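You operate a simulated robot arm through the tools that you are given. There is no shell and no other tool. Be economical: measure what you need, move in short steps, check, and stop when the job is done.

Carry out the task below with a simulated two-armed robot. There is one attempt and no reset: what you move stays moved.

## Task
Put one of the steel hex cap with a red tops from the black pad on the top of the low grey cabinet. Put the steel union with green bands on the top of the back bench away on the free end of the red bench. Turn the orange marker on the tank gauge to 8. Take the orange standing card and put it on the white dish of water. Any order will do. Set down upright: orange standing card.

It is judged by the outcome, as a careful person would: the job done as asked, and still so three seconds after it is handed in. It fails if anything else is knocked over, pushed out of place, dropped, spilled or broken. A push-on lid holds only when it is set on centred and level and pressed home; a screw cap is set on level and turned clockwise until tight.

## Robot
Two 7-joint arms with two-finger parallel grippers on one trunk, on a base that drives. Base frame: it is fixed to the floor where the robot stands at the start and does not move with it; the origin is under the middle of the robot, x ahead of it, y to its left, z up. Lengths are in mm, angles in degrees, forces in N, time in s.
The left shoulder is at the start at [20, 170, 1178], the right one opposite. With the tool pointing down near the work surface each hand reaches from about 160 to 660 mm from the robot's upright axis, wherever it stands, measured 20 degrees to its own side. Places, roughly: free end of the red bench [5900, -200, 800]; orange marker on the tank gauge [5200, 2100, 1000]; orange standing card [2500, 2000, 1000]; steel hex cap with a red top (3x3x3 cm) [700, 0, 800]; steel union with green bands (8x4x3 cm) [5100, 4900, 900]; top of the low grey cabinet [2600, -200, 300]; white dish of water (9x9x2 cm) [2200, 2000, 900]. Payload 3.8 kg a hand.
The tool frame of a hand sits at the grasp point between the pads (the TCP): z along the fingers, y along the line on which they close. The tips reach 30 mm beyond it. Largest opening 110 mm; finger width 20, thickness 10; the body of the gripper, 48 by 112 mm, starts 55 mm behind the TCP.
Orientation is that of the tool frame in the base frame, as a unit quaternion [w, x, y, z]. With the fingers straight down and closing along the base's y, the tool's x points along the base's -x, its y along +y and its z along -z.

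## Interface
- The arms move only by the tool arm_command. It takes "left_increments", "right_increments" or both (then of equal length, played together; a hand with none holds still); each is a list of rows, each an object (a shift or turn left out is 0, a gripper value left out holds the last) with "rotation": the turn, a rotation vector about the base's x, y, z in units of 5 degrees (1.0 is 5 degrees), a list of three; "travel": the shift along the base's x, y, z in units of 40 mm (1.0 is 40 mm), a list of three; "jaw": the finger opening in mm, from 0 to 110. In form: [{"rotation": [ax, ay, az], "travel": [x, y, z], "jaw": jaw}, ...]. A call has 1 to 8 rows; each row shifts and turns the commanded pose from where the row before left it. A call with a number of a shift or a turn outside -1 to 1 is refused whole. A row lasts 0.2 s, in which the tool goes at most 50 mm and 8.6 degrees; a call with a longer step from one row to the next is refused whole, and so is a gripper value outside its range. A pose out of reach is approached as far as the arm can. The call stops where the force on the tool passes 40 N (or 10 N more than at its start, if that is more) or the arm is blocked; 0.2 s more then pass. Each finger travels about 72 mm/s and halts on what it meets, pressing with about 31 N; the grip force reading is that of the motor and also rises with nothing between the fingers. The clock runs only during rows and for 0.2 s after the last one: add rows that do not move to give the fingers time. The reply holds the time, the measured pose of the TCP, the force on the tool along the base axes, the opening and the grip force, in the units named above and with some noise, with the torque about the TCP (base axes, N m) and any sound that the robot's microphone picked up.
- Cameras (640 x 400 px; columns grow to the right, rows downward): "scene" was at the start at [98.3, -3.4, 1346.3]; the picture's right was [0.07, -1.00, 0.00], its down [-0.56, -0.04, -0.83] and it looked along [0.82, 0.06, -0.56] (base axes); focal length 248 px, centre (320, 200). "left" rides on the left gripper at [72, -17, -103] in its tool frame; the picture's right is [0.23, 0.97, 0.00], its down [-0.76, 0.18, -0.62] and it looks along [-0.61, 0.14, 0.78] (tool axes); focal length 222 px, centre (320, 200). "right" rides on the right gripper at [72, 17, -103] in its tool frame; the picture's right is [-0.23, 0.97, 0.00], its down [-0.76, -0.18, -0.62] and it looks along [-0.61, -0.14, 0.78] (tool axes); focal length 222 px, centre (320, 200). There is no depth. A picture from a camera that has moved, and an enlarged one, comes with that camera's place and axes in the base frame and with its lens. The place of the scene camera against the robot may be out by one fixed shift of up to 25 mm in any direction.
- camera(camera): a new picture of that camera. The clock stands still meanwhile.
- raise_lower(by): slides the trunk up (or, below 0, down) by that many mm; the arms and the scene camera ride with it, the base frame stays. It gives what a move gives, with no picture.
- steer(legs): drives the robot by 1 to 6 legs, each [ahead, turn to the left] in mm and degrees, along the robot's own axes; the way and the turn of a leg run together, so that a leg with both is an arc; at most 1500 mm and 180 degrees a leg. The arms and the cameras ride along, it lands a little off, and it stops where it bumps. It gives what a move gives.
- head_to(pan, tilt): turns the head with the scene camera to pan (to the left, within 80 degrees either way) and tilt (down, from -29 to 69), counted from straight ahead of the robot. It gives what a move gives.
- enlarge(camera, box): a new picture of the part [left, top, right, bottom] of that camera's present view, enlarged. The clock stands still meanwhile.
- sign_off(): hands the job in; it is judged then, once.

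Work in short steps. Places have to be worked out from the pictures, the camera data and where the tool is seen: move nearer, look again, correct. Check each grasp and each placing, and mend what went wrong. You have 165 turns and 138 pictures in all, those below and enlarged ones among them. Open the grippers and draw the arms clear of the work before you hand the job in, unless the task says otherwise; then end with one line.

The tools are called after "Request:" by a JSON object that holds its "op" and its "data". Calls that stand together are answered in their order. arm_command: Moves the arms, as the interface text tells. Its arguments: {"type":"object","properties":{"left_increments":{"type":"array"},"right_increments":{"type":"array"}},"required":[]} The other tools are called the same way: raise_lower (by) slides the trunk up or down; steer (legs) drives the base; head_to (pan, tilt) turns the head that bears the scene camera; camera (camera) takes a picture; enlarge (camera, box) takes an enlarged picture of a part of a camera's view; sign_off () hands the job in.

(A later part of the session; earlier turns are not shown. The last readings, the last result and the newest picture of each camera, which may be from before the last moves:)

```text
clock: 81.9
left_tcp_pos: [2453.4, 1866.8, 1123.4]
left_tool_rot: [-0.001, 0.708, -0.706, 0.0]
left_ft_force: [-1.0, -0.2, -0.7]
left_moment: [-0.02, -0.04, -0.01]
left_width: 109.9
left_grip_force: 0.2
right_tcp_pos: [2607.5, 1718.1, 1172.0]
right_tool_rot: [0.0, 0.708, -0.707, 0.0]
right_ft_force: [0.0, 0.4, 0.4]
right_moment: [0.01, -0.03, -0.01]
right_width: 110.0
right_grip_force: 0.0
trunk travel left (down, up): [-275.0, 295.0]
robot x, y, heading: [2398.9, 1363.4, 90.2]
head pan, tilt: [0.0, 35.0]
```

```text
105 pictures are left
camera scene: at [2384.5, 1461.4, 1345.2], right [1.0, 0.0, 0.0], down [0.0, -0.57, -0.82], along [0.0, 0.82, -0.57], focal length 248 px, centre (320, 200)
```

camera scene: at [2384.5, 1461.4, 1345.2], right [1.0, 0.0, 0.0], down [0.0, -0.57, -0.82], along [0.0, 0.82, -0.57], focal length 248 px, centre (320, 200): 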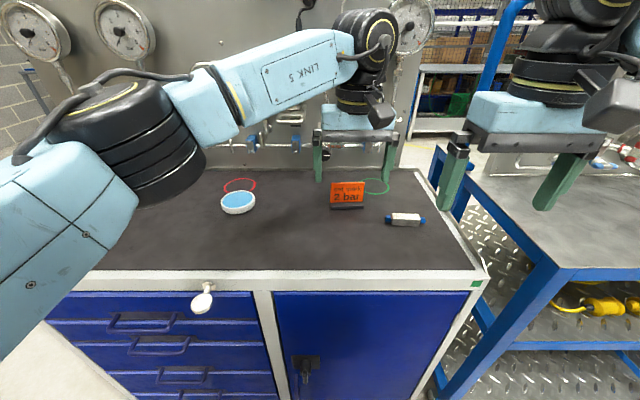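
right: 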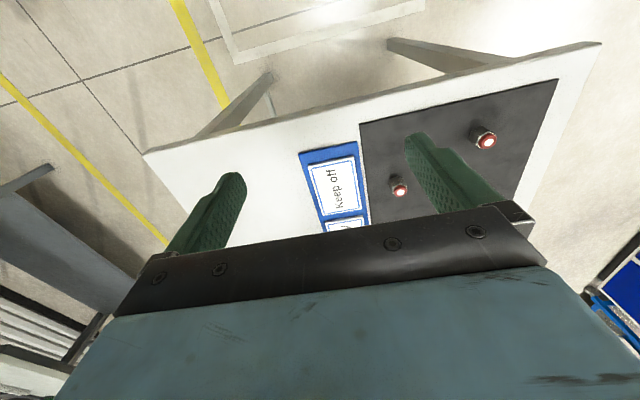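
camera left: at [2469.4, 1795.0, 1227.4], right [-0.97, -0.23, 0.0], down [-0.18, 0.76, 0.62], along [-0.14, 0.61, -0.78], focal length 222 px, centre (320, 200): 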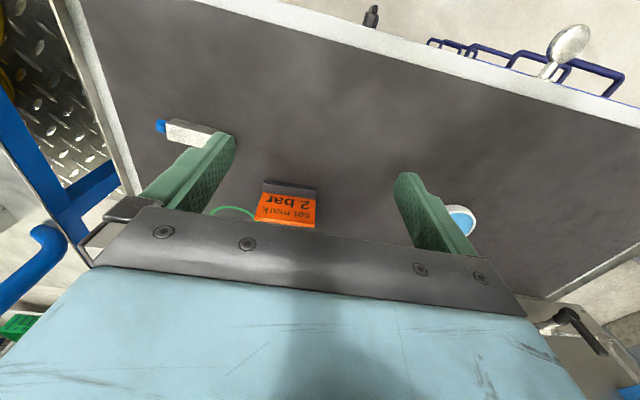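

The card is near (2469, 2005), table z about 940 and card top about 1017; dish at about (2184, 1999), top 958. I move over the card at z 1080 and check the alignment.

Request:
{"op": "arm_command", "data": {"left_increments": [{"travel": [0.2, 0.9, -0.3]}, {"travel": [0.2, 0.9, -0.3]}, {"travel": [0, 0.9, -0.3]}, {"travel": [0, 0.75, 0]}, {}]}}

Request:
{"op": "camera", "data": {"camera": "left"}}

Request:
{"op": "enlarge", "data": {"camera": "scene", "box": [260, 100, 440, 212]}}

```text
clock: 83.1
left_tcp_pos: [2445.7, 1922.1, 1098.4]
left_tool_rot: [0.0, 0.707, -0.707, 0.001]
left_ft_force: [1.4, -0.2, -0.2]
left_moment: [-0.01, -0.01, 0.0]
left_width: 109.9
left_grip_force: 0.1
left hand out of reach, approached as far as the arm can: row 2, 3, 4
right_tcp_pos: [2608.4, 1717.2, 1172.4]
right_tool_rot: [0.0, 0.708, -0.706, 0.0]
right_ft_force: [-0.2, 0.1, 0.0]
right_moment: [0.0, 0.0, 0.01]
right_width: 110.0
right_grip_force: 0.1
trunk travel left (down, up): [-275.0, 295.0]
robot x, y, heading: [2395.3, 1361.2, 89.6]
head pan, tilt: [0.0, 35.0]
```

```text
104 pictures are left
camera left: at [2462.6, 1849.3, 1201.2], right [-0.97, -0.23, 0.0], down [-0.18, 0.76, 0.62], along [-0.14, 0.61, -0.78], focal length 222 px, centre (320, 200)
```

left: 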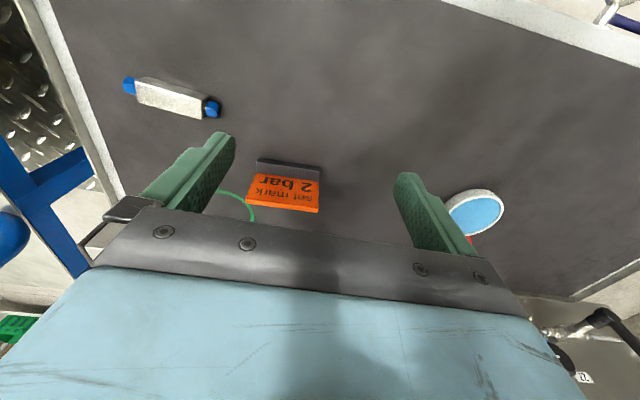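

```text
3.56 times, centred on (350, 156) of scene
camera zoom: at [2385.5, 1461.7, 1345.2], right [1.0, 0.0, 0.0], down [0.0, -0.57, -0.82], along [0.0, 0.82, -0.57], focal length 881 px, centre (213, 356)
```

zoom: 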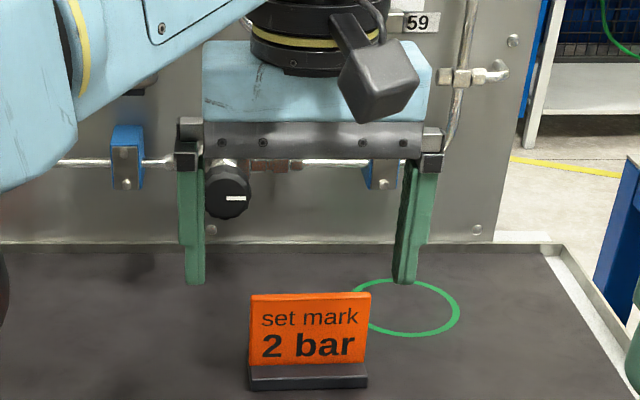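

The card is out of reach from here: I need to stand about 100 mm nearer and 45 mm further right. I draw the left hand back, then do a small back-and-forth shift turning left to stay away from the cart.

Request:
{"op": "arm_command", "data": {"left_increments": [{"travel": [0, -0.9, 0.6]}, {"travel": [0, -0.9, 0.6]}, {"travel": [0, -0.9, 0.3]}, {"travel": [0, -0.9, 0]}]}}

Request:
{"op": "steer", "data": {"legs": [[0, 25], [-100, 0], [0, -25], [190, 0]]}}

Request:
{"op": "raise_lower", "data": {"by": 50}}

Request:
{"op": "camera", "data": {"camera": "scene"}}

```text
clock: 84.1
left_tcp_pos: [2443.9, 1775.1, 1157.7]
left_tool_rot: [-0.001, 0.708, -0.706, 0.001]
left_ft_force: [-0.3, -0.2, -0.1]
left_moment: [0.03, 0.02, 0.02]
left_width: 110.0
left_grip_force: 0.0
right_tcp_pos: [2606.8, 1717.8, 1172.4]
right_tool_rot: [0.0, 0.707, -0.707, 0.0]
right_ft_force: [0.0, -0.3, -0.8]
right_moment: [0.01, 0.04, -0.02]
right_width: 109.8
right_grip_force: 0.0
trunk travel left (down, up): [-275.0, 295.0]
robot x, y, heading: [2397.4, 1365.0, 89.9]
head pan, tilt: [0.0, 35.0]
```

```text
clock: 89.0
left_tcp_pos: [2480.2, 1876.7, 1156.2]
left_tool_rot: [0.001, 0.71, -0.704, 0.0]
left_ft_force: [0.4, 0.5, -0.4]
left_moment: [-0.05, -0.04, 0.03]
left_width: 109.7
left_grip_force: 0.1
right_tcp_pos: [2645.3, 1820.0, 1173.0]
right_tool_rot: [0.0, 0.71, -0.704, 0.0]
right_ft_force: [-0.8, 0.5, -0.4]
right_moment: [-0.04, -0.01, 0.0]
right_width: 110.3
right_grip_force: 0.0
trunk travel left (down, up): [-275.0, 295.0]
robot x, y, heading: [2438.7, 1462.1, 90.5]
head pan, tilt: [0.0, 35.0]
```

```text
clock: 89.9
left_tcp_pos: [2481.8, 1877.0, 1208.3]
left_tool_rot: [0.0, 0.711, -0.703, 0.0]
left_ft_force: [-0.4, -0.6, 0.2]
left_moment: [0.01, 0.04, 0.02]
left_width: 110.0
left_grip_force: 0.0
right_tcp_pos: [2645.7, 1819.9, 1222.9]
right_tool_rot: [0.0, 0.711, -0.704, -0.001]
right_ft_force: [0.2, 0.0, 0.1]
right_moment: [0.0, 0.02, -0.02]
right_width: 110.1
right_grip_force: 0.1
trunk travel left (down, up): [-325.0, 245.0]
robot x, y, heading: [2438.7, 1460.5, 90.5]
head pan, tilt: [0.0, 35.0]
```

```text
102 pictures are left
camera scene: at [2425.1, 1561.1, 1395.1], right [1.0, 0.01, 0.0], down [0.01, -0.57, -0.82], along [-0.01, 0.82, -0.57], focal length 248 px, centre (320, 200)
```

scene: 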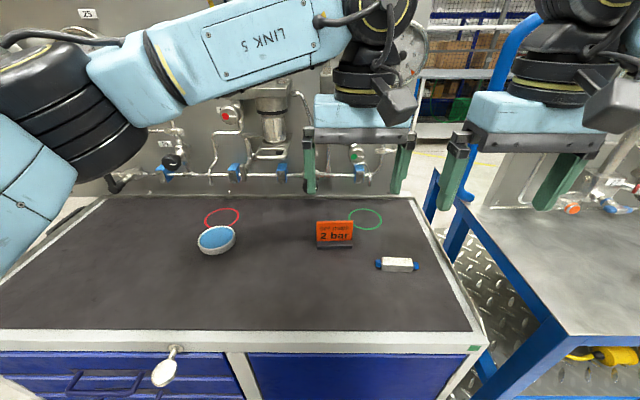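

I bring the hand over the card at (2467, 1955, 1075), with a 3° yaw to match it, and look.

Request:
{"op": "arm_command", "data": {"left_increments": [{"travel": [-0.1, 0.5, -0.8], "rotation": [0, 0, 0.6]}, {"travel": [-0.1, 0.5, -0.8]}, {"travel": [-0.1, 0.5, -0.8]}, {"travel": [-0.05, 0.5, -0.8]}, {}]}}

Request:
{"op": "camera", "data": {"camera": "left"}}

```text
clock: 91.1
left_tcp_pos: [2468.4, 1958.1, 1077.9]
left_tool_rot: [0.0, 0.729, -0.685, -0.001]
left_ft_force: [-0.1, -0.9, 1.1]
left_moment: [0.0, -0.01, 0.0]
left_width: 109.9
left_grip_force: 0.1
right_tcp_pos: [2646.7, 1819.3, 1222.8]
right_tool_rot: [-0.002, 0.71, -0.704, 0.0]
right_ft_force: [0.6, 0.0, -0.1]
right_moment: [-0.02, 0.0, 0.04]
right_width: 110.2
right_grip_force: 0.0
trunk travel left (down, up): [-325.0, 245.0]
robot x, y, heading: [2436.8, 1459.1, 90.5]
head pan, tilt: [0.0, 35.0]
```

```text
101 pictures are left
camera left: at [2489.4, 1886.3, 1182.3], right [-0.96, -0.29, 0.0], down [-0.22, 0.75, 0.62], along [-0.18, 0.6, -0.78], focal length 222 px, centre (320, 200)
```

left: 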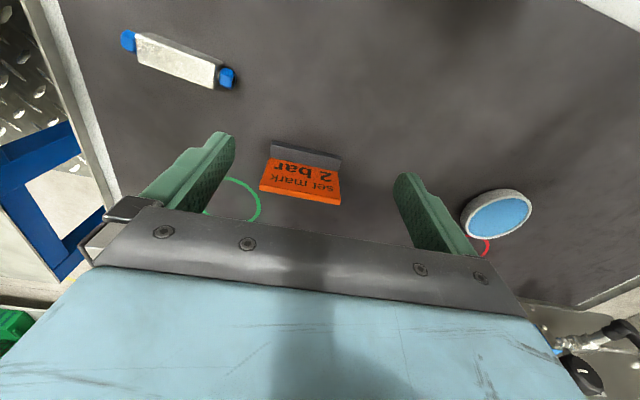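

The fingers line up with the card's edges. I advance 57 mm in y at the same height to get a better fix on height and depth.

Request:
{"op": "arm_command", "data": {"left_increments": [{"travel": [0.05, 0.75, 0]}, {"travel": [0, 0.65, 0]}, {}]}}

Request:
{"op": "camera", "data": {"camera": "left"}}

Request:
{"op": "enlarge", "data": {"camera": "scene", "box": [240, 130, 440, 255]}}

```text
clock: 91.9
left_tcp_pos: [2469.2, 2015.8, 1079.7]
left_tool_rot: [0.0, 0.728, -0.686, 0.0]
left_ft_force: [-0.4, 0.3, 1.0]
left_moment: [-0.04, 0.02, -0.02]
left_width: 109.8
left_grip_force: 0.0
right_tcp_pos: [2645.4, 1818.3, 1223.3]
right_tool_rot: [0.0, 0.71, -0.704, 0.001]
right_ft_force: [0.1, -0.4, -0.5]
right_moment: [0.03, -0.02, 0.04]
right_width: 109.8
right_grip_force: 0.1
trunk travel left (down, up): [-325.0, 245.0]
robot x, y, heading: [2439.2, 1461.7, 90.9]
head pan, tilt: [0.0, 35.0]
```

```text
100 pictures are left
camera left: at [2491.3, 1942.8, 1183.3], right [-0.96, -0.29, 0.0], down [-0.22, 0.75, 0.62], along [-0.18, 0.6, -0.78], focal length 222 px, centre (320, 200)
```

left: 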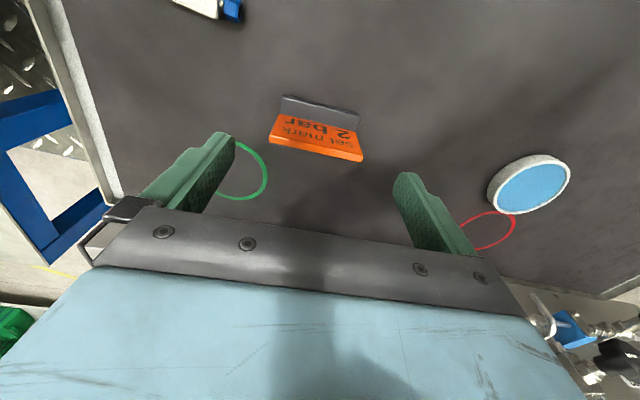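

```text
3.20 times, centred on (340, 192) of scene
camera zoom: at [2424.7, 1560.7, 1395.2], right [1.0, 0.01, 0.0], down [0.01, -0.57, -0.82], along [-0.01, 0.82, -0.57], focal length 793 px, centre (256, 224)
```

zoom: 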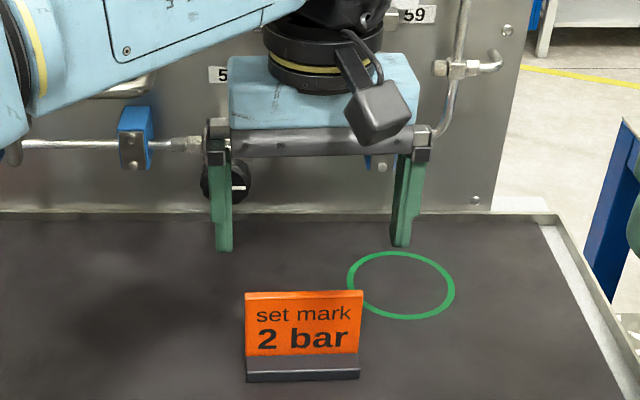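

Better fix: card top z about 993 at y 2034, x 2468; base front y about 2011 at z about 925. I go to y 2028 and descend to z 1030, then check.

Request:
{"op": "arm_command", "data": {"left_increments": [{"travel": [-0.03, 0.3, -0.6]}, {"travel": [0, 0, -0.6]}, {}]}}

Request:
{"op": "camera", "data": {"camera": "left"}}

Request:
{"op": "enlarge", "data": {"camera": "scene", "box": [240, 130, 440, 255]}}

```text
clock: 92.7
left_tcp_pos: [2468.3, 2025.4, 1031.2]
left_tool_rot: [0.0, 0.728, -0.685, 0.0]
left_ft_force: [-0.3, -0.5, 0.3]
left_moment: [-0.01, 0.03, 0.0]
left_width: 110.0
left_grip_force: 0.0
right_tcp_pos: [2644.8, 1819.3, 1222.6]
right_tool_rot: [0.0, 0.71, -0.704, -0.001]
right_ft_force: [0.0, 0.6, 0.8]
right_moment: [-0.03, 0.01, -0.01]
right_width: 110.3
right_grip_force: 0.1
trunk travel left (down, up): [-325.0, 245.0]
robot x, y, heading: [2431.7, 1459.5, 90.6]
head pan, tilt: [0.0, 35.0]
```

```text
98 pictures are left
camera left: at [2489.3, 1953.7, 1135.3], right [-0.96, -0.29, 0.0], down [-0.22, 0.75, 0.62], along [-0.18, 0.6, -0.78], focal length 222 px, centre (320, 200)
```

left: 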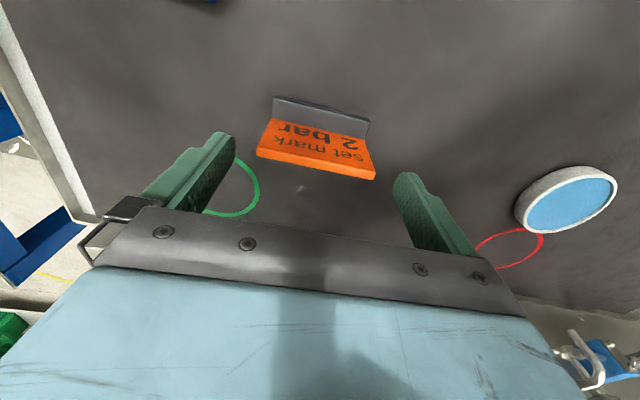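

```text
3.20 times, centred on (340, 192) of scene
camera zoom: at [2425.2, 1560.8, 1395.2], right [1.0, 0.01, 0.0], down [0.01, -0.57, -0.82], along [-0.01, 0.82, -0.57], focal length 793 px, centre (256, 224)
```

zoom: 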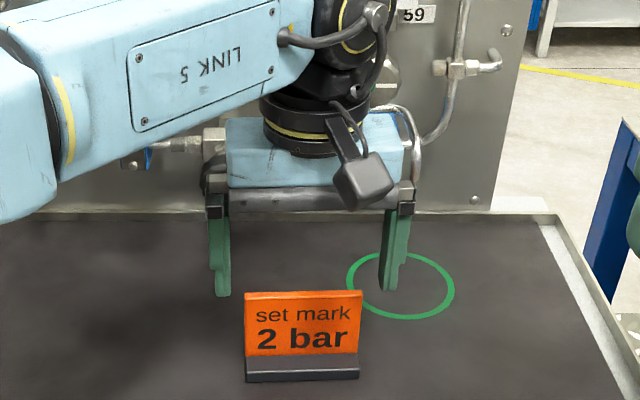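

The card's top is near y 2030, z 995. I shift 5 mm in y and descend so the tips flank the panel, then verify.

Request:
{"op": "arm_command", "data": {"left_increments": [{"travel": [0, 0.12, -0.4]}, {"travel": [0, 0, -0.5]}, {}]}}

Request:
{"op": "camera", "data": {"camera": "left"}}

Request:
{"op": "enlarge", "data": {"camera": "scene", "box": [240, 130, 440, 255]}}

```text
clock: 93.5
left_tcp_pos: [2469.2, 2029.3, 995.4]
left_tool_rot: [-0.001, 0.729, -0.685, -0.001]
left_ft_force: [0.0, -0.4, 0.6]
left_moment: [-0.03, 0.0, -0.01]
left_width: 109.9
left_grip_force: 0.0
right_tcp_pos: [2645.2, 1818.9, 1222.6]
right_tool_rot: [0.0, 0.71, -0.704, 0.0]
right_ft_force: [-0.4, -0.3, 0.2]
right_moment: [0.01, 0.0, -0.02]
right_width: 110.2
right_grip_force: 0.1
trunk travel left (down, up): [-325.0, 245.0]
robot x, y, heading: [2436.6, 1461.1, 90.3]
head pan, tilt: [0.0, 35.0]
```

```text
96 pictures are left
camera left: at [2489.8, 1958.9, 1099.0], right [-0.96, -0.29, 0.0], down [-0.22, 0.75, 0.62], along [-0.18, 0.6, -0.78], focal length 222 px, centre (320, 200)
```

left: 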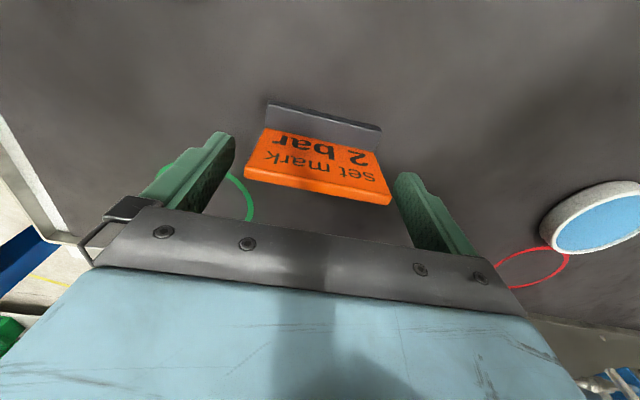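

```text
3.20 times, centred on (340, 192) of scene
camera zoom: at [2425.1, 1560.8, 1395.2], right [1.0, 0.01, 0.0], down [0.01, -0.57, -0.82], along [-0.01, 0.82, -0.57], focal length 793 px, centre (256, 224)
```

zoom: 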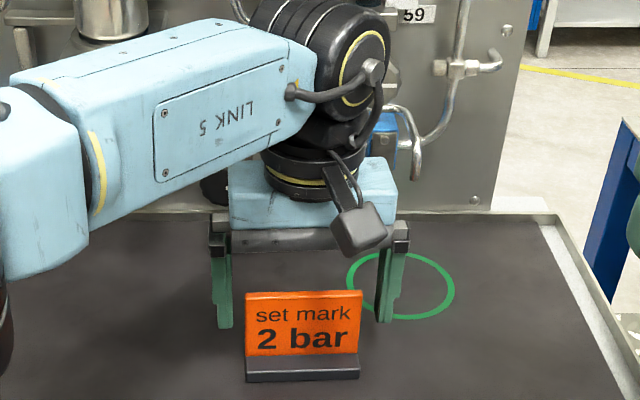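

The fingers straddle the card, panel plane at y about 2031. I descend 18 mm and close.

Request:
{"op": "arm_command", "data": {"left_increments": [{"travel": [0.02, 0.05, -0.45]}, {"jaw": 95}, {"jaw": 85}, {"jaw": 75}, {"jaw": 70}, {}, {}]}}

Request:
{"op": "camera", "data": {"camera": "left"}}

```text
clock: 95.1
left_tcp_pos: [2469.8, 2032.0, 977.7]
left_tool_rot: [0.0, 0.729, -0.684, 0.0]
left_ft_force: [0.0, -0.5, -0.2]
left_moment: [0.0, 0.0, -0.07]
left_width: 89.2
left_grip_force: 31.1
right_tcp_pos: [2645.7, 1818.9, 1223.1]
right_tool_rot: [0.0, 0.71, -0.704, -0.001]
right_ft_force: [-0.1, 0.3, 0.1]
right_moment: [0.02, -0.01, -0.01]
right_width: 110.2
right_grip_force: 0.1
trunk travel left (down, up): [-325.0, 245.0]
robot x, y, heading: [2439.8, 1460.6, 90.4]
head pan, tilt: [0.0, 35.0]
```

```text
94 pictures are left
camera left: at [2490.9, 1961.1, 1081.4], right [-0.96, -0.29, 0.0], down [-0.22, 0.75, 0.62], along [-0.18, 0.6, -0.78], focal length 222 px, centre (320, 200)
```

left: 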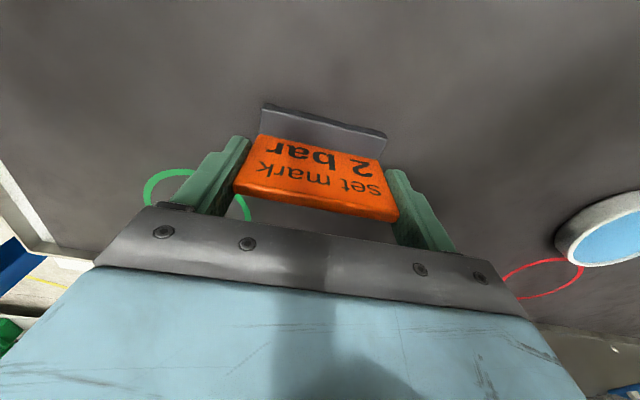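

Gripped at 89 mm. I lift it straight up 80 mm and look.

Request:
{"op": "arm_command", "data": {"left_increments": [{"travel": [0, 0, 0.3]}, {"travel": [0, 0, 0.6]}, {"travel": [0, -0.2, 1]}, {}]}}

Request:
{"op": "arm_command", "data": {"left_increments": [{"travel": [-0.7, -0.2, 0.4]}, {"travel": [-0.9, -0.2, 0]}, {"travel": [-0.9, 0, 0]}, {"travel": [-0.9, 0, 0]}, {"travel": [-0.9, 0, 0]}, {}]}}

Request:
{"op": "camera", "data": {"camera": "left"}}

Request:
{"op": "camera", "data": {"camera": "scene"}}

```text
clock: 96.1
left_tcp_pos: [2471.1, 2024.4, 1056.0]
left_tool_rot: [0.0, 0.729, -0.685, 0.0]
left_ft_force: [0.0, -0.3, -0.9]
left_moment: [-0.01, -0.04, -0.01]
left_width: 89.3
left_grip_force: 31.4
right_tcp_pos: [2645.8, 1820.3, 1223.1]
right_tool_rot: [0.0, 0.71, -0.704, -0.001]
right_ft_force: [1.2, -0.4, 0.0]
right_moment: [-0.02, -0.03, -0.02]
right_width: 110.1
right_grip_force: 0.1
trunk travel left (down, up): [-325.0, 245.0]
robot x, y, heading: [2436.8, 1458.2, 90.4]
head pan, tilt: [0.0, 35.0]
```

```text
clock: 97.5
left_tcp_pos: [2299.7, 2008.8, 1070.8]
left_tool_rot: [0.0, 0.729, -0.685, -0.001]
left_ft_force: [-0.1, 0.3, -0.3]
left_moment: [0.01, 0.05, -0.02]
left_width: 89.4
left_grip_force: 30.5
right_tcp_pos: [2645.1, 1819.6, 1223.4]
right_tool_rot: [-0.001, 0.711, -0.704, 0.0]
right_ft_force: [0.6, -0.1, -1.1]
right_moment: [0.01, 0.02, -0.02]
right_width: 110.2
right_grip_force: 0.0
trunk travel left (down, up): [-325.0, 245.0]
robot x, y, heading: [2436.3, 1466.2, 90.6]
head pan, tilt: [0.0, 35.0]
```

```text
93 pictures are left
camera left: at [2320.9, 1936.6, 1173.8], right [-0.96, -0.29, 0.0], down [-0.22, 0.75, 0.62], along [-0.18, 0.6, -0.78], focal length 222 px, centre (320, 200)
```

left: 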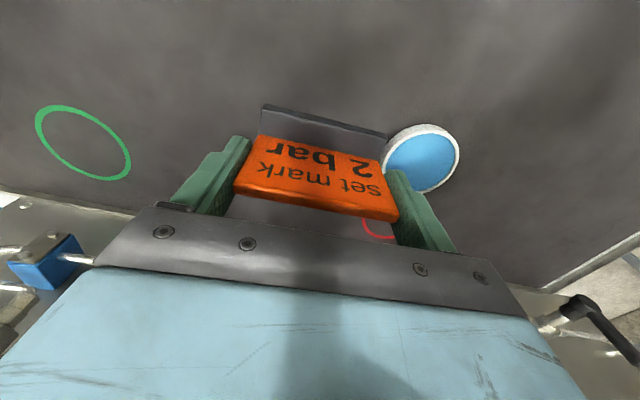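

```text
92 pictures are left
camera scene: at [2425.8, 1561.0, 1395.2], right [1.0, 0.01, 0.0], down [0.0, -0.57, -0.82], along [-0.01, 0.82, -0.57], focal length 248 px, centre (320, 200)
```

scene: 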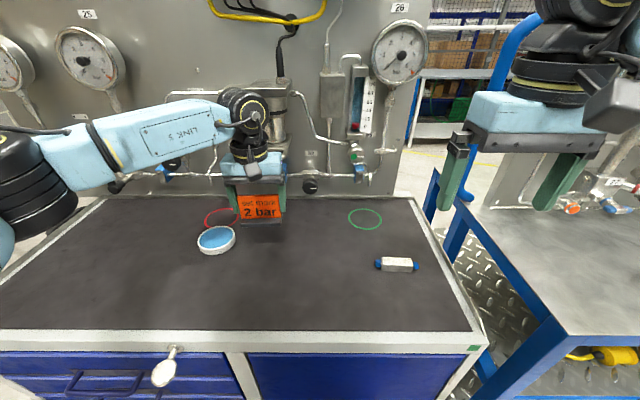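

The dish centre triangulates to (2170, 2024), water at z about 942. I move over it at the same height and check.

Request:
{"op": "arm_command", "data": {"left_increments": [{"travel": [-0.9, 0.1, 0]}, {"travel": [-0.9, 0.1, 0]}, {"travel": [-0.9, 0.1, 0]}, {"travel": [-0.53, 0.1, 0]}, {}]}}

Request:
{"op": "camera", "data": {"camera": "left"}}

Request:
{"op": "enlarge", "data": {"camera": "scene", "box": [120, 140, 320, 265]}}

```text
clock: 98.7
left_tcp_pos: [2168.8, 2023.5, 1070.3]
left_tool_rot: [0.0, 0.728, -0.685, 0.001]
left_ft_force: [0.9, -0.5, -0.7]
left_moment: [0.0, 0.02, -0.05]
left_width: 89.5
left_grip_force: 31.1
right_tcp_pos: [2644.7, 1818.7, 1223.3]
right_tool_rot: [0.0, 0.71, -0.704, 0.0]
right_ft_force: [0.7, -0.3, 0.2]
right_moment: [0.01, 0.04, 0.0]
right_width: 109.9
right_grip_force: 0.1
trunk travel left (down, up): [-325.0, 245.0]
robot x, y, heading: [2434.9, 1465.2, 90.4]
head pan, tilt: [0.0, 35.0]
```

```text
91 pictures are left
camera left: at [2189.7, 1952.2, 1173.9], right [-0.96, -0.29, 0.0], down [-0.22, 0.75, 0.62], along [-0.18, 0.6, -0.78], focal length 222 px, centre (320, 200)
```

left: 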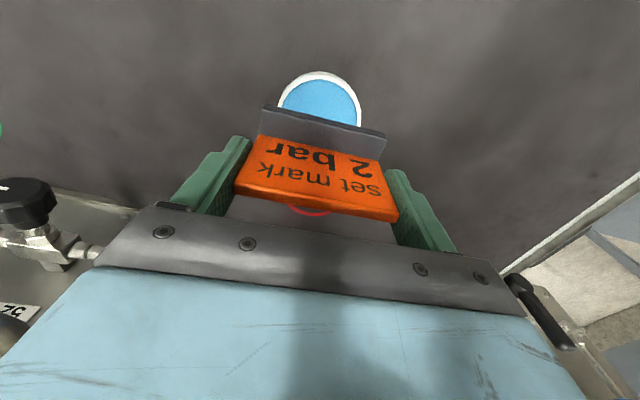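

```text
3.20 times, centred on (220, 202) of scene
camera zoom: at [2425.1, 1560.9, 1395.2], right [1.0, 0.01, 0.0], down [0.01, -0.57, -0.82], along [-0.01, 0.82, -0.57], focal length 793 px, centre (640, 192)
```

zoom: 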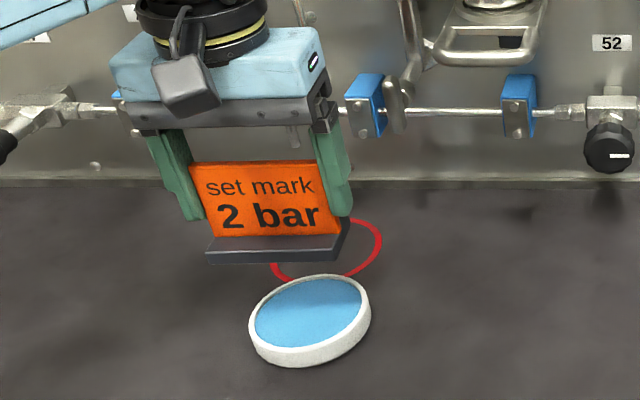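

Card sits centred over the dish. I lower to z 1008 and check before touching.

Request:
{"op": "arm_command", "data": {"left_increments": [{"travel": [0.03, 0.05, -0.5]}, {"travel": [0, 0, -0.6]}, {"travel": [0, 0, -0.45]}, {}]}}

Request:
{"op": "camera", "data": {"camera": "left"}}

Request:
{"op": "enlarge", "data": {"camera": "scene", "box": [160, 170, 280, 245]}}

```text
clock: 99.7
left_tcp_pos: [2170.1, 2025.1, 1007.1]
left_tool_rot: [0.0, 0.729, -0.685, 0.0]
left_ft_force: [-0.2, -0.6, -0.4]
left_moment: [0.01, -0.02, 0.01]
left_width: 89.4
left_grip_force: 31.0
right_tcp_pos: [2645.5, 1819.0, 1223.4]
right_tool_rot: [0.0, 0.71, -0.704, 0.0]
right_ft_force: [0.0, 0.7, 0.6]
right_moment: [0.03, 0.02, -0.01]
right_width: 110.0
right_grip_force: 0.1
trunk travel left (down, up): [-325.0, 245.0]
robot x, y, heading: [2439.2, 1460.9, 90.7]
head pan, tilt: [0.0, 35.0]
```

```text
89 pictures are left
camera left: at [2190.8, 1953.6, 1110.7], right [-0.96, -0.29, 0.0], down [-0.22, 0.75, 0.62], along [-0.18, 0.6, -0.78], focal length 222 px, centre (320, 200)
```

left: 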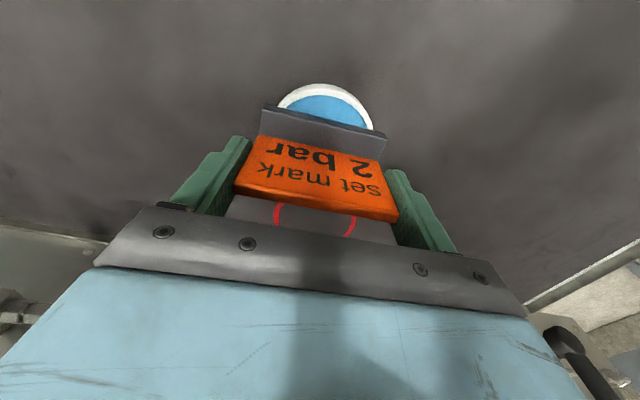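

```text
5.33 times, centred on (220, 208) of scene
camera zoom: at [2425.0, 1560.8, 1395.2], right [1.0, 0.01, 0.0], down [0.01, -0.57, -0.82], along [-0.01, 0.82, -0.57], focal length 1321 px, centre (853, 160)
```

zoom: 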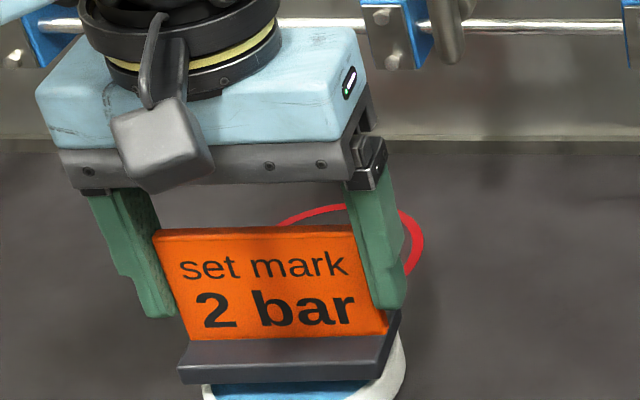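

Alignment good to about 3 mm in x; I correct by 3 mm and lower slowly until contact.

Request:
{"op": "arm_command", "data": {"left_increments": [{"travel": [0.06, 0, -0.1]}, {"travel": [0, 0, -0.07]}, {"travel": [0, 0, -0.05]}, {}]}}

```text
clock: 100.7
left_tcp_pos: [2171.8, 2025.3, 1000.2]
left_tool_rot: [0.0, 0.729, -0.684, 0.0]
left_ft_force: [0.1, -1.5, -0.6]
left_moment: [-0.02, -0.01, -0.04]
left_width: 89.2
left_grip_force: 31.1
right_tcp_pos: [2645.0, 1819.1, 1222.7]
right_tool_rot: [0.0, 0.71, -0.704, -0.001]
right_ft_force: [0.3, 0.1, -0.1]
right_moment: [-0.01, -0.03, 0.02]
right_width: 110.2
right_grip_force: 0.0
trunk travel left (down, up): [-325.0, 245.0]
robot x, y, heading: [2438.9, 1463.5, 90.6]
head pan, tilt: [0.0, 35.0]
```

No contact yet; I go on in 1.5–2 mm steps.

Request:
{"op": "arm_command", "data": {"left_increments": [{"travel": [0, 0, -0.04]}, {}, {"travel": [0, 0, -0.04]}, {}]}}

```text
clock: 101.7
left_tcp_pos: [2171.3, 2025.4, 995.5]
left_tool_rot: [0.0, 0.728, -0.685, 0.0]
left_ft_force: [-0.4, 0.1, -0.7]
left_moment: [-0.03, 0.02, 0.02]
left_width: 89.2
left_grip_force: 30.9
right_tcp_pos: [2644.9, 1818.3, 1224.2]
right_tool_rot: [0.0, 0.71, -0.704, 0.0]
right_ft_force: [0.6, -0.5, 0.1]
right_moment: [0.01, 0.0, 0.0]
right_width: 110.3
right_grip_force: 0.0
trunk travel left (down, up): [-325.0, 245.0]
robot x, y, heading: [2438.5, 1459.5, 90.3]
head pan, tilt: [0.0, 35.0]
```

Request:
{"op": "enlarge", "data": {"camera": "scene", "box": [160, 170, 280, 245]}}

Request:
{"op": "arm_command", "data": {"left_increments": [{"travel": [0, 0, -0.03]}, {}, {"travel": [0, 0, -0.03]}, {}]}}

```text
5.33 times, centred on (220, 208) of scene
camera zoom: at [2425.0, 1560.9, 1395.2], right [1.0, 0.01, 0.0], down [0.01, -0.57, -0.82], along [-0.01, 0.82, -0.57], focal length 1321 px, centre (853, 160)
```

zoom: 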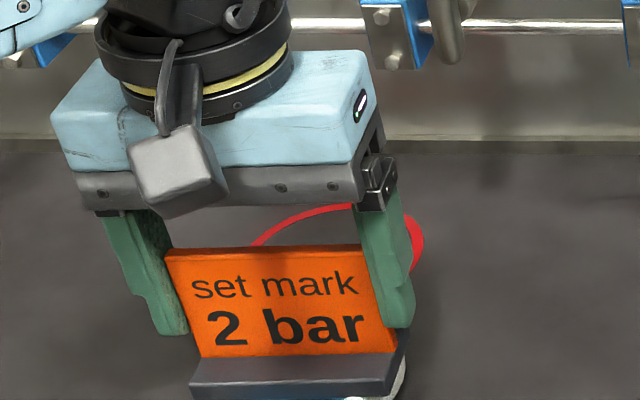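

```text
clock: 102.7
left_tcp_pos: [2171.7, 2024.9, 995.0]
left_tool_rot: [-0.002, 0.729, -0.684, -0.002]
left_ft_force: [-2.0, -0.1, 8.3]
left_moment: [0.04, 0.07, -0.02]
left_width: 89.8
left_grip_force: 30.8
right_tcp_pos: [2644.8, 1818.2, 1222.5]
right_tool_rot: [0.0, 0.71, -0.704, -0.001]
right_ft_force: [1.1, 0.3, -0.2]
right_moment: [-0.03, 0.0, 0.0]
right_width: 109.9
right_grip_force: 0.0
trunk travel left (down, up): [-325.0, 245.0]
robot x, y, heading: [2438.0, 1460.1, 90.4]
head pan, tilt: [0.0, 35.0]
```

Contact at 8 N: the card stands on the dish rim. I take a look before releasing.

Request:
{"op": "enlarge", "data": {"camera": "scene", "box": [170, 190, 290, 265]}}

Request:
{"op": "arm_command", "data": {"left_increments": [{"travel": [0, 0, 0.02]}, {"jaw": 95}, {"jaw": 102}, {"jaw": 110}, {}, {}]}}

Request:
{"op": "enlarge", "data": {"camera": "scene", "box": [170, 190, 290, 265]}}

Request:
{"op": "camera", "data": {"camera": "left"}}

```text
5.33 times, centred on (230, 228) of scene
camera zoom: at [2425.1, 1560.1, 1395.3], right [1.0, 0.01, 0.0], down [0.01, -0.57, -0.82], along [-0.01, 0.82, -0.57], focal length 1321 px, centre (800, 53)
```

zoom: 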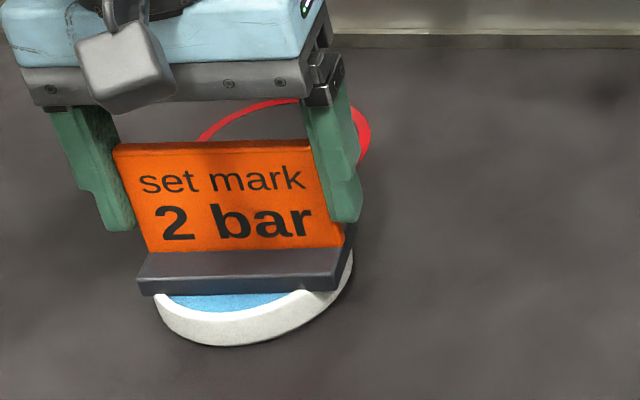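

```text
clock: 104.1
left_tcp_pos: [2170.9, 2025.7, 995.1]
left_tool_rot: [0.0, 0.729, -0.684, 0.0]
left_ft_force: [0.7, 0.2, -0.3]
left_moment: [-0.03, 0.0, -0.02]
left_width: 110.0
left_grip_force: 0.1
right_tcp_pos: [2644.9, 1819.1, 1223.1]
right_tool_rot: [0.0, 0.71, -0.704, -0.001]
right_ft_force: [-0.8, 0.1, -0.6]
right_moment: [-0.02, 0.0, 0.02]
right_width: 110.0
right_grip_force: 0.0
trunk travel left (down, up): [-325.0, 245.0]
robot x, y, heading: [2436.4, 1462.9, 90.4]
head pan, tilt: [0.0, 35.0]
```

```text
5.33 times, centred on (230, 228) of scene
camera zoom: at [2425.0, 1560.8, 1395.2], right [1.0, 0.01, 0.0], down [0.01, -0.57, -0.82], along [-0.01, 0.82, -0.57], focal length 1321 px, centre (800, 53)
```

zoom: 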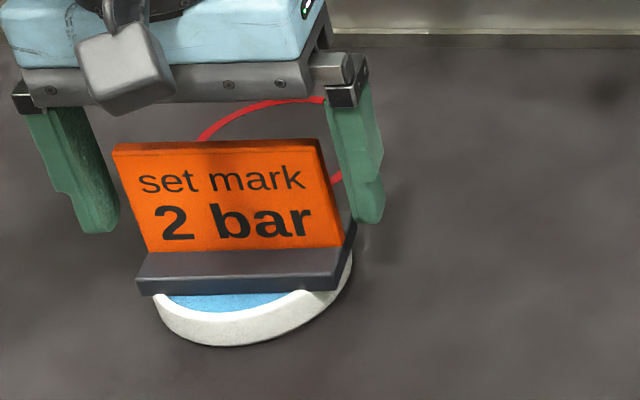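

```text
84 pictures are left
camera left: at [2192.8, 1953.7, 1097.9], right [-0.96, -0.29, 0.0], down [-0.22, 0.75, 0.62], along [-0.18, 0.6, -0.78], focal length 222 px, centre (320, 200)
```

left: 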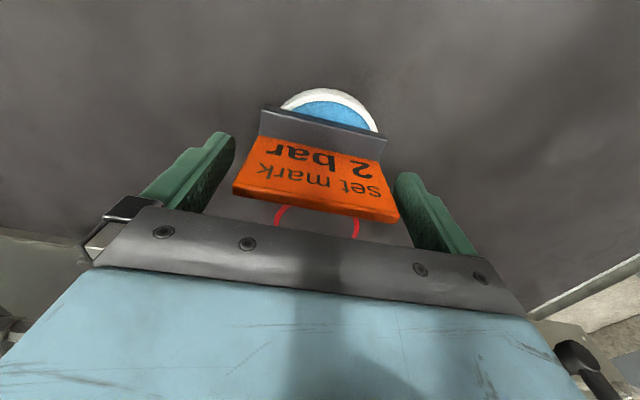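

The card stands upright on the dish. I lift the hand clear, back off, and drive along the corridor towards the tank gauge.

Request:
{"op": "arm_command", "data": {"left_increments": [{"travel": [0, 0, 0.7]}, {"travel": [0, 0, 1]}, {"travel": [0, 0, 1]}, {"travel": [0, -0.9, 0.6]}, {"travel": [0.5, -0.9, 0]}, {"travel": [0.5, -0.9, 0]}, {"travel": [0.5, -0.9, 0], "jaw": 70}]}}

Request:
{"op": "steer", "data": {"legs": [[-400, 0], [0, -90], [1450, 0]]}}

Request:
{"op": "head_to", "data": {"pan": 25, "tilt": 20}}

Request:
{"op": "camera", "data": {"camera": "scene"}}

```text
clock: 105.7
left_tcp_pos: [2231.0, 1880.4, 1128.6]
left_tool_rot: [0.0, 0.729, -0.685, -0.001]
left_ft_force: [-0.1, 0.3, -0.8]
left_moment: [-0.01, 0.05, -0.01]
left_width: 70.2
left_grip_force: 0.1
right_tcp_pos: [2645.6, 1819.6, 1222.2]
right_tool_rot: [0.0, 0.711, -0.703, -0.001]
right_ft_force: [0.8, -0.3, -0.5]
right_moment: [0.02, 0.03, 0.02]
right_width: 110.0
right_grip_force: 0.0
trunk travel left (down, up): [-325.0, 245.0]
robot x, y, heading: [2437.4, 1466.1, 90.3]
head pan, tilt: [0.0, 35.0]
```

```text
clock: 118.7
left_tcp_pos: [4290.8, 1319.2, 1127.2]
left_tool_rot: [0.0, -0.042, 0.999, 0.0]
left_ft_force: [-0.1, -0.3, -0.5]
left_moment: [0.01, -0.04, 0.0]
left_width: 70.0
left_grip_force: 0.1
right_tcp_pos: [4237.1, 903.1, 1223.3]
right_tool_rot: [0.001, -0.015, 1.0, 0.0]
right_ft_force: [-0.7, 0.1, -0.1]
right_moment: [0.0, 0.04, 0.0]
right_width: 109.9
right_grip_force: 0.1
trunk travel left (down, up): [-325.0, 245.0]
robot x, y, heading: [3874.5, 1101.0, 2.0]
head pan, tilt: [0.0, 35.0]
```

```text
clock: 119.6
left_tcp_pos: [4289.6, 1319.2, 1127.6]
left_tool_rot: [-0.001, -0.042, 0.999, 0.0]
left_ft_force: [0.3, 0.5, 0.3]
left_moment: [-0.01, 0.01, 0.05]
left_width: 70.0
left_grip_force: 0.1
right_tcp_pos: [4237.8, 903.6, 1223.8]
right_tool_rot: [0.0, -0.015, 1.0, 0.0]
right_ft_force: [-0.2, 0.4, -0.1]
right_moment: [0.01, 0.01, -0.01]
right_width: 110.1
right_grip_force: 0.0
trunk travel left (down, up): [-325.0, 245.0]
robot x, y, heading: [3875.5, 1101.3, 1.7]
head pan, tilt: [25.0, 20.0]
```

```text
83 pictures are left
camera scene: at [3968.4, 1137.0, 1419.0], right [0.45, -0.89, 0.0], down [-0.31, -0.15, -0.94], along [0.84, 0.42, -0.34], focal length 248 px, centre (320, 200)
```

scene: 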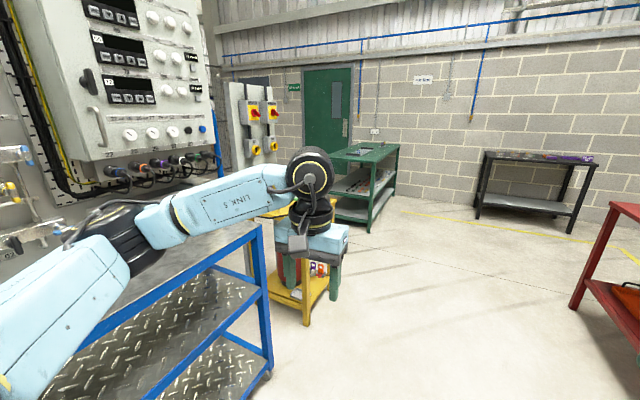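

The left hand hides the gauge. I drive on, away from the cart, to about (4730, 830), and turn left to face the gauge.

Request:
{"op": "steer", "data": {"legs": [[0, -20], [900, 0], [0, 88]]}}

Request:
{"op": "head_to", "data": {"pan": 0, "tilt": 20}}

Request:
{"op": "camera", "data": {"camera": "scene"}}

```text
clock: 129.1
left_tcp_pos: [4686.1, 1296.0, 1127.9]
left_tool_rot: [-0.001, -0.592, 0.806, 0.0]
left_ft_force: [0.1, 0.1, -0.4]
left_moment: [0.03, 0.01, 0.0]
left_width: 70.3
left_grip_force: 0.1
right_tcp_pos: [5052.3, 1090.1, 1222.4]
right_tool_rot: [0.001, -0.572, 0.821, 0.0]
right_ft_force: [-0.3, -0.2, 0.8]
right_moment: [-0.03, -0.02, 0.01]
right_width: 110.1
right_grip_force: 0.0
trunk travel left (down, up): [-325.0, 245.0]
robot x, y, heading: [4729.5, 829.7, 69.9]
head pan, tilt: [25.0, 20.0]
```

```text
clock: 130.0
left_tcp_pos: [4685.5, 1296.2, 1127.2]
left_tool_rot: [0.0, -0.594, 0.805, 0.0]
left_ft_force: [-0.3, 0.2, 0.3]
left_moment: [0.02, 0.03, 0.03]
left_width: 70.0
left_grip_force: 0.1
right_tcp_pos: [5051.3, 1090.2, 1222.9]
right_tool_rot: [0.0, -0.572, 0.82, 0.001]
right_ft_force: [0.3, -0.1, 0.5]
right_moment: [0.01, 0.03, 0.0]
right_width: 110.2
right_grip_force: 0.1
trunk travel left (down, up): [-325.0, 245.0]
robot x, y, heading: [4733.4, 828.1, 69.7]
head pan, tilt: [0.0, 20.0]
```

```text
82 pictures are left
camera scene: at [4758.3, 927.5, 1419.0], right [0.94, -0.35, 0.0], down [-0.12, -0.32, -0.94], along [0.33, 0.88, -0.34], focal length 248 px, centre (320, 200)
```

scene: 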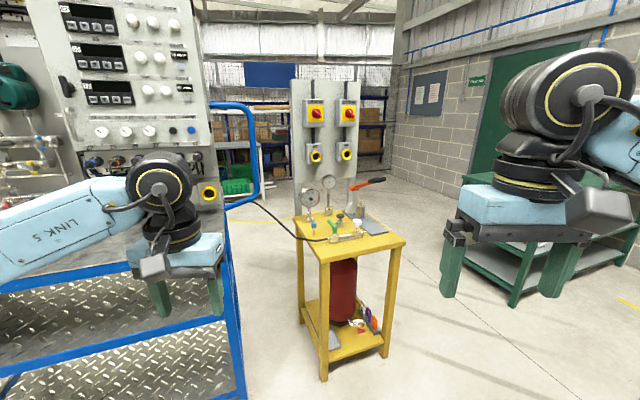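

The yellow stand carries gauges; I zoom in.

Request:
{"op": "enlarge", "data": {"camera": "scene", "box": [280, 160, 410, 260]}}

```text
4.00 times, centred on (345, 210) of scene
camera zoom: at [4758.3, 927.5, 1419.0], right [0.94, -0.35, 0.0], down [-0.12, -0.32, -0.94], along [0.33, 0.88, -0.34], focal length 991 px, centre (220, 160)
```

zoom: 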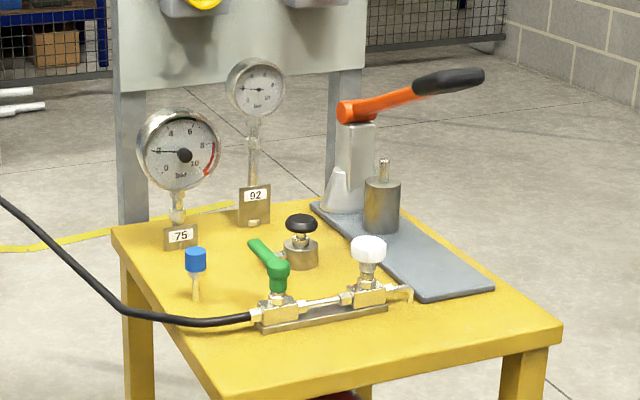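

Two gauges stand on the yellow table (x 5061–5482, front edge y about 1745). I drive to in front of it, facing +y, for a closer look at which carries an orange marker.

Request:
{"op": "steer", "data": {"legs": [[0, -70], [540, 0], [0, 90], [330, 0]]}}

Request:
{"op": "head_to", "data": {"pan": 10, "tilt": 25}}

Request:
{"op": "camera", "data": {"camera": "scene"}}

```text
clock: 141.8
left_tcp_pos: [5069.7, 1581.3, 1126.9]
left_tool_rot: [0.0, 0.725, -0.688, -0.001]
left_ft_force: [0.2, 0.7, 0.4]
left_moment: [0.01, -0.02, -0.02]
left_width: 70.2
left_grip_force: 0.1
right_tcp_pos: [5482.5, 1513.9, 1221.4]
right_tool_rot: [0.0, -0.707, 0.708, 0.0]
right_ft_force: [0.1, 0.1, -0.4]
right_moment: [-0.02, -0.01, 0.01]
right_width: 110.0
right_grip_force: 0.0
trunk travel left (down, up): [-325.0, 245.0]
robot x, y, heading: [5269.5, 1158.6, 89.8]
head pan, tilt: [0.0, 20.0]
```

```text
clock: 142.5
left_tcp_pos: [5068.0, 1580.0, 1127.9]
left_tool_rot: [0.0, 0.725, -0.688, 0.0]
left_ft_force: [-0.3, 1.0, 0.4]
left_moment: [-0.01, -0.05, -0.03]
left_width: 70.0
left_grip_force: 0.0
right_tcp_pos: [5482.4, 1512.8, 1223.2]
right_tool_rot: [0.0, -0.707, 0.707, 0.001]
right_ft_force: [0.4, 0.3, 0.4]
right_moment: [-0.01, -0.01, -0.01]
right_width: 110.0
right_grip_force: 0.0
trunk travel left (down, up): [-325.0, 245.0]
robot x, y, heading: [5268.5, 1156.8, 89.8]
head pan, tilt: [10.0, 25.0]
```

```text
80 pictures are left
camera scene: at [5243.2, 1260.3, 1411.0], right [0.99, 0.17, 0.0], down [0.07, -0.42, -0.91], along [-0.16, 0.89, -0.42], focal length 248 px, centre (320, 200)
```

scene: 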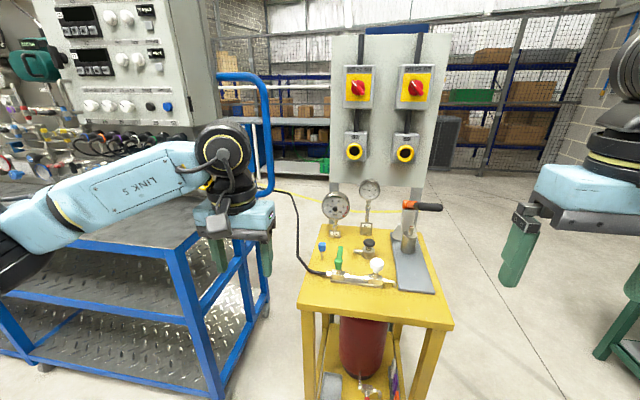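

Request:
{"op": "enlarge", "data": {"camera": "scene", "box": [300, 170, 400, 240]}}

Request:
{"op": "enlarge", "data": {"camera": "scene", "box": [312, 175, 392, 225]}}

```text
5.71 times, centred on (350, 205) of scene
camera zoom: at [5243.2, 1260.3, 1411.0], right [0.99, 0.17, 0.0], down [0.07, -0.42, -0.91], along [-0.16, 0.89, -0.42], focal length 1416 px, centre (149, 171)
```

zoom: 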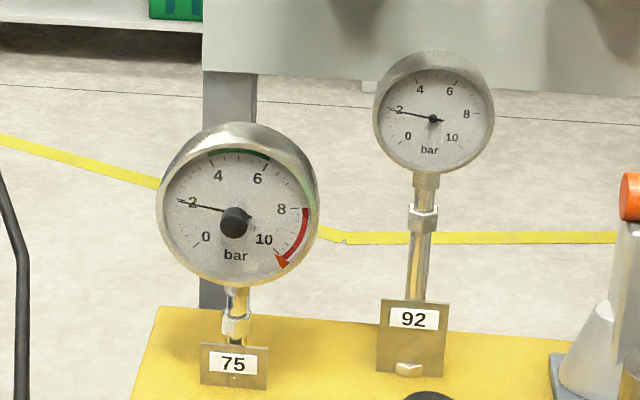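

```text
8.00 times, centred on (352, 200) of scene
camera zoom: at [5243.2, 1260.3, 1411.0], right [0.99, 0.17, 0.0], down [0.07, -0.42, -0.91], along [-0.16, 0.89, -0.42], focal length 1982 px, centre (64, 200)
```

zoom: 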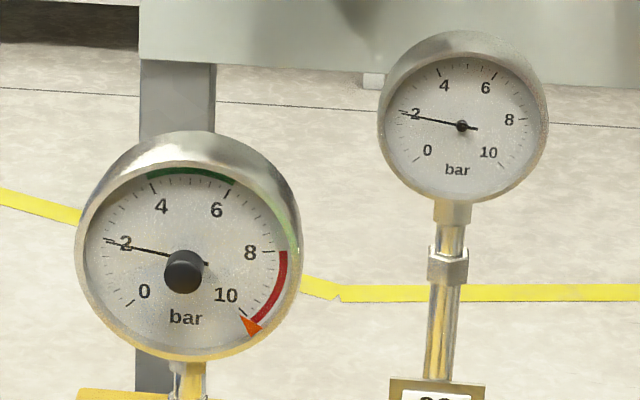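

Gauge 75 is the one: its orange triangle sits near 10, with a black knob at the centre of the dial (about (5150, 2110, 980)). I drive 270 mm closer, then tip the left hand forward to horizontal.

Request:
{"op": "steer", "data": {"legs": [[260, 0]]}}

Request:
{"op": "arm_command", "data": {"left_increments": [{"rotation": [1, 0, 0], "travel": [0.2, 0, 0.2]}, {"rotation": [1, 0, 0], "travel": [0.2, 0, 0.2]}, {"rotation": [1, 0, 0], "travel": [0.2, 0, 0]}, {"rotation": [1, 0, 0], "travel": [0.2, 0, 0]}, {"rotation": [1, 0, 0], "travel": [0.2, 0, 0]}, {"rotation": [1, 0, 0]}, {"rotation": [1, 0, 0]}, {"rotation": [1, 0, 0]}]}}

Request:
{"op": "camera", "data": {"camera": "scene"}}

```text
clock: 144.4
left_tcp_pos: [5067.8, 1841.6, 1127.2]
left_tool_rot: [0.0, 0.726, -0.688, -0.001]
left_ft_force: [0.3, 0.7, 0.0]
left_moment: [-0.01, 0.01, -0.01]
left_width: 70.0
left_grip_force: 0.0
right_tcp_pos: [5482.7, 1775.8, 1223.0]
right_tool_rot: [0.0, -0.707, 0.707, 0.0]
right_ft_force: [1.0, 0.2, -0.5]
right_moment: [-0.04, 0.01, 0.01]
right_width: 109.8
right_grip_force: 0.1
trunk travel left (down, up): [-325.0, 245.0]
robot x, y, heading: [5269.5, 1418.9, 89.9]
head pan, tilt: [10.0, 25.0]
```

```text
clock: 146.2
left_tcp_pos: [5107.8, 1840.2, 1143.8]
left_tool_rot: [-0.249, 0.681, -0.646, -0.236]
left_ft_force: [0.0, 0.3, 0.2]
left_moment: [0.01, 0.0, -0.03]
left_width: 70.1
left_grip_force: 0.0
right_tcp_pos: [5481.9, 1773.3, 1223.6]
right_tool_rot: [-0.002, 0.707, -0.707, -0.001]
right_ft_force: [0.3, -0.3, 0.4]
right_moment: [0.02, 0.01, -0.02]
right_width: 109.8
right_grip_force: 0.0
trunk travel left (down, up): [-325.0, 245.0]
robot x, y, heading: [5271.3, 1414.0, 90.0]
head pan, tilt: [10.0, 25.0]
```

```text
77 pictures are left
camera scene: at [5242.9, 1520.7, 1411.0], right [0.98, 0.17, 0.0], down [0.07, -0.42, -0.91], along [-0.16, 0.89, -0.42], focal length 248 px, centre (320, 200)
```

scene: 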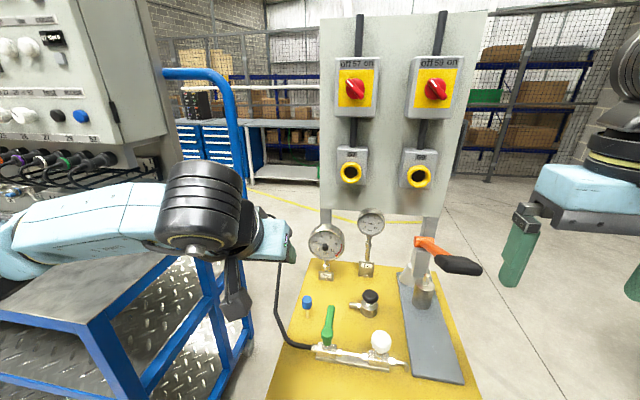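

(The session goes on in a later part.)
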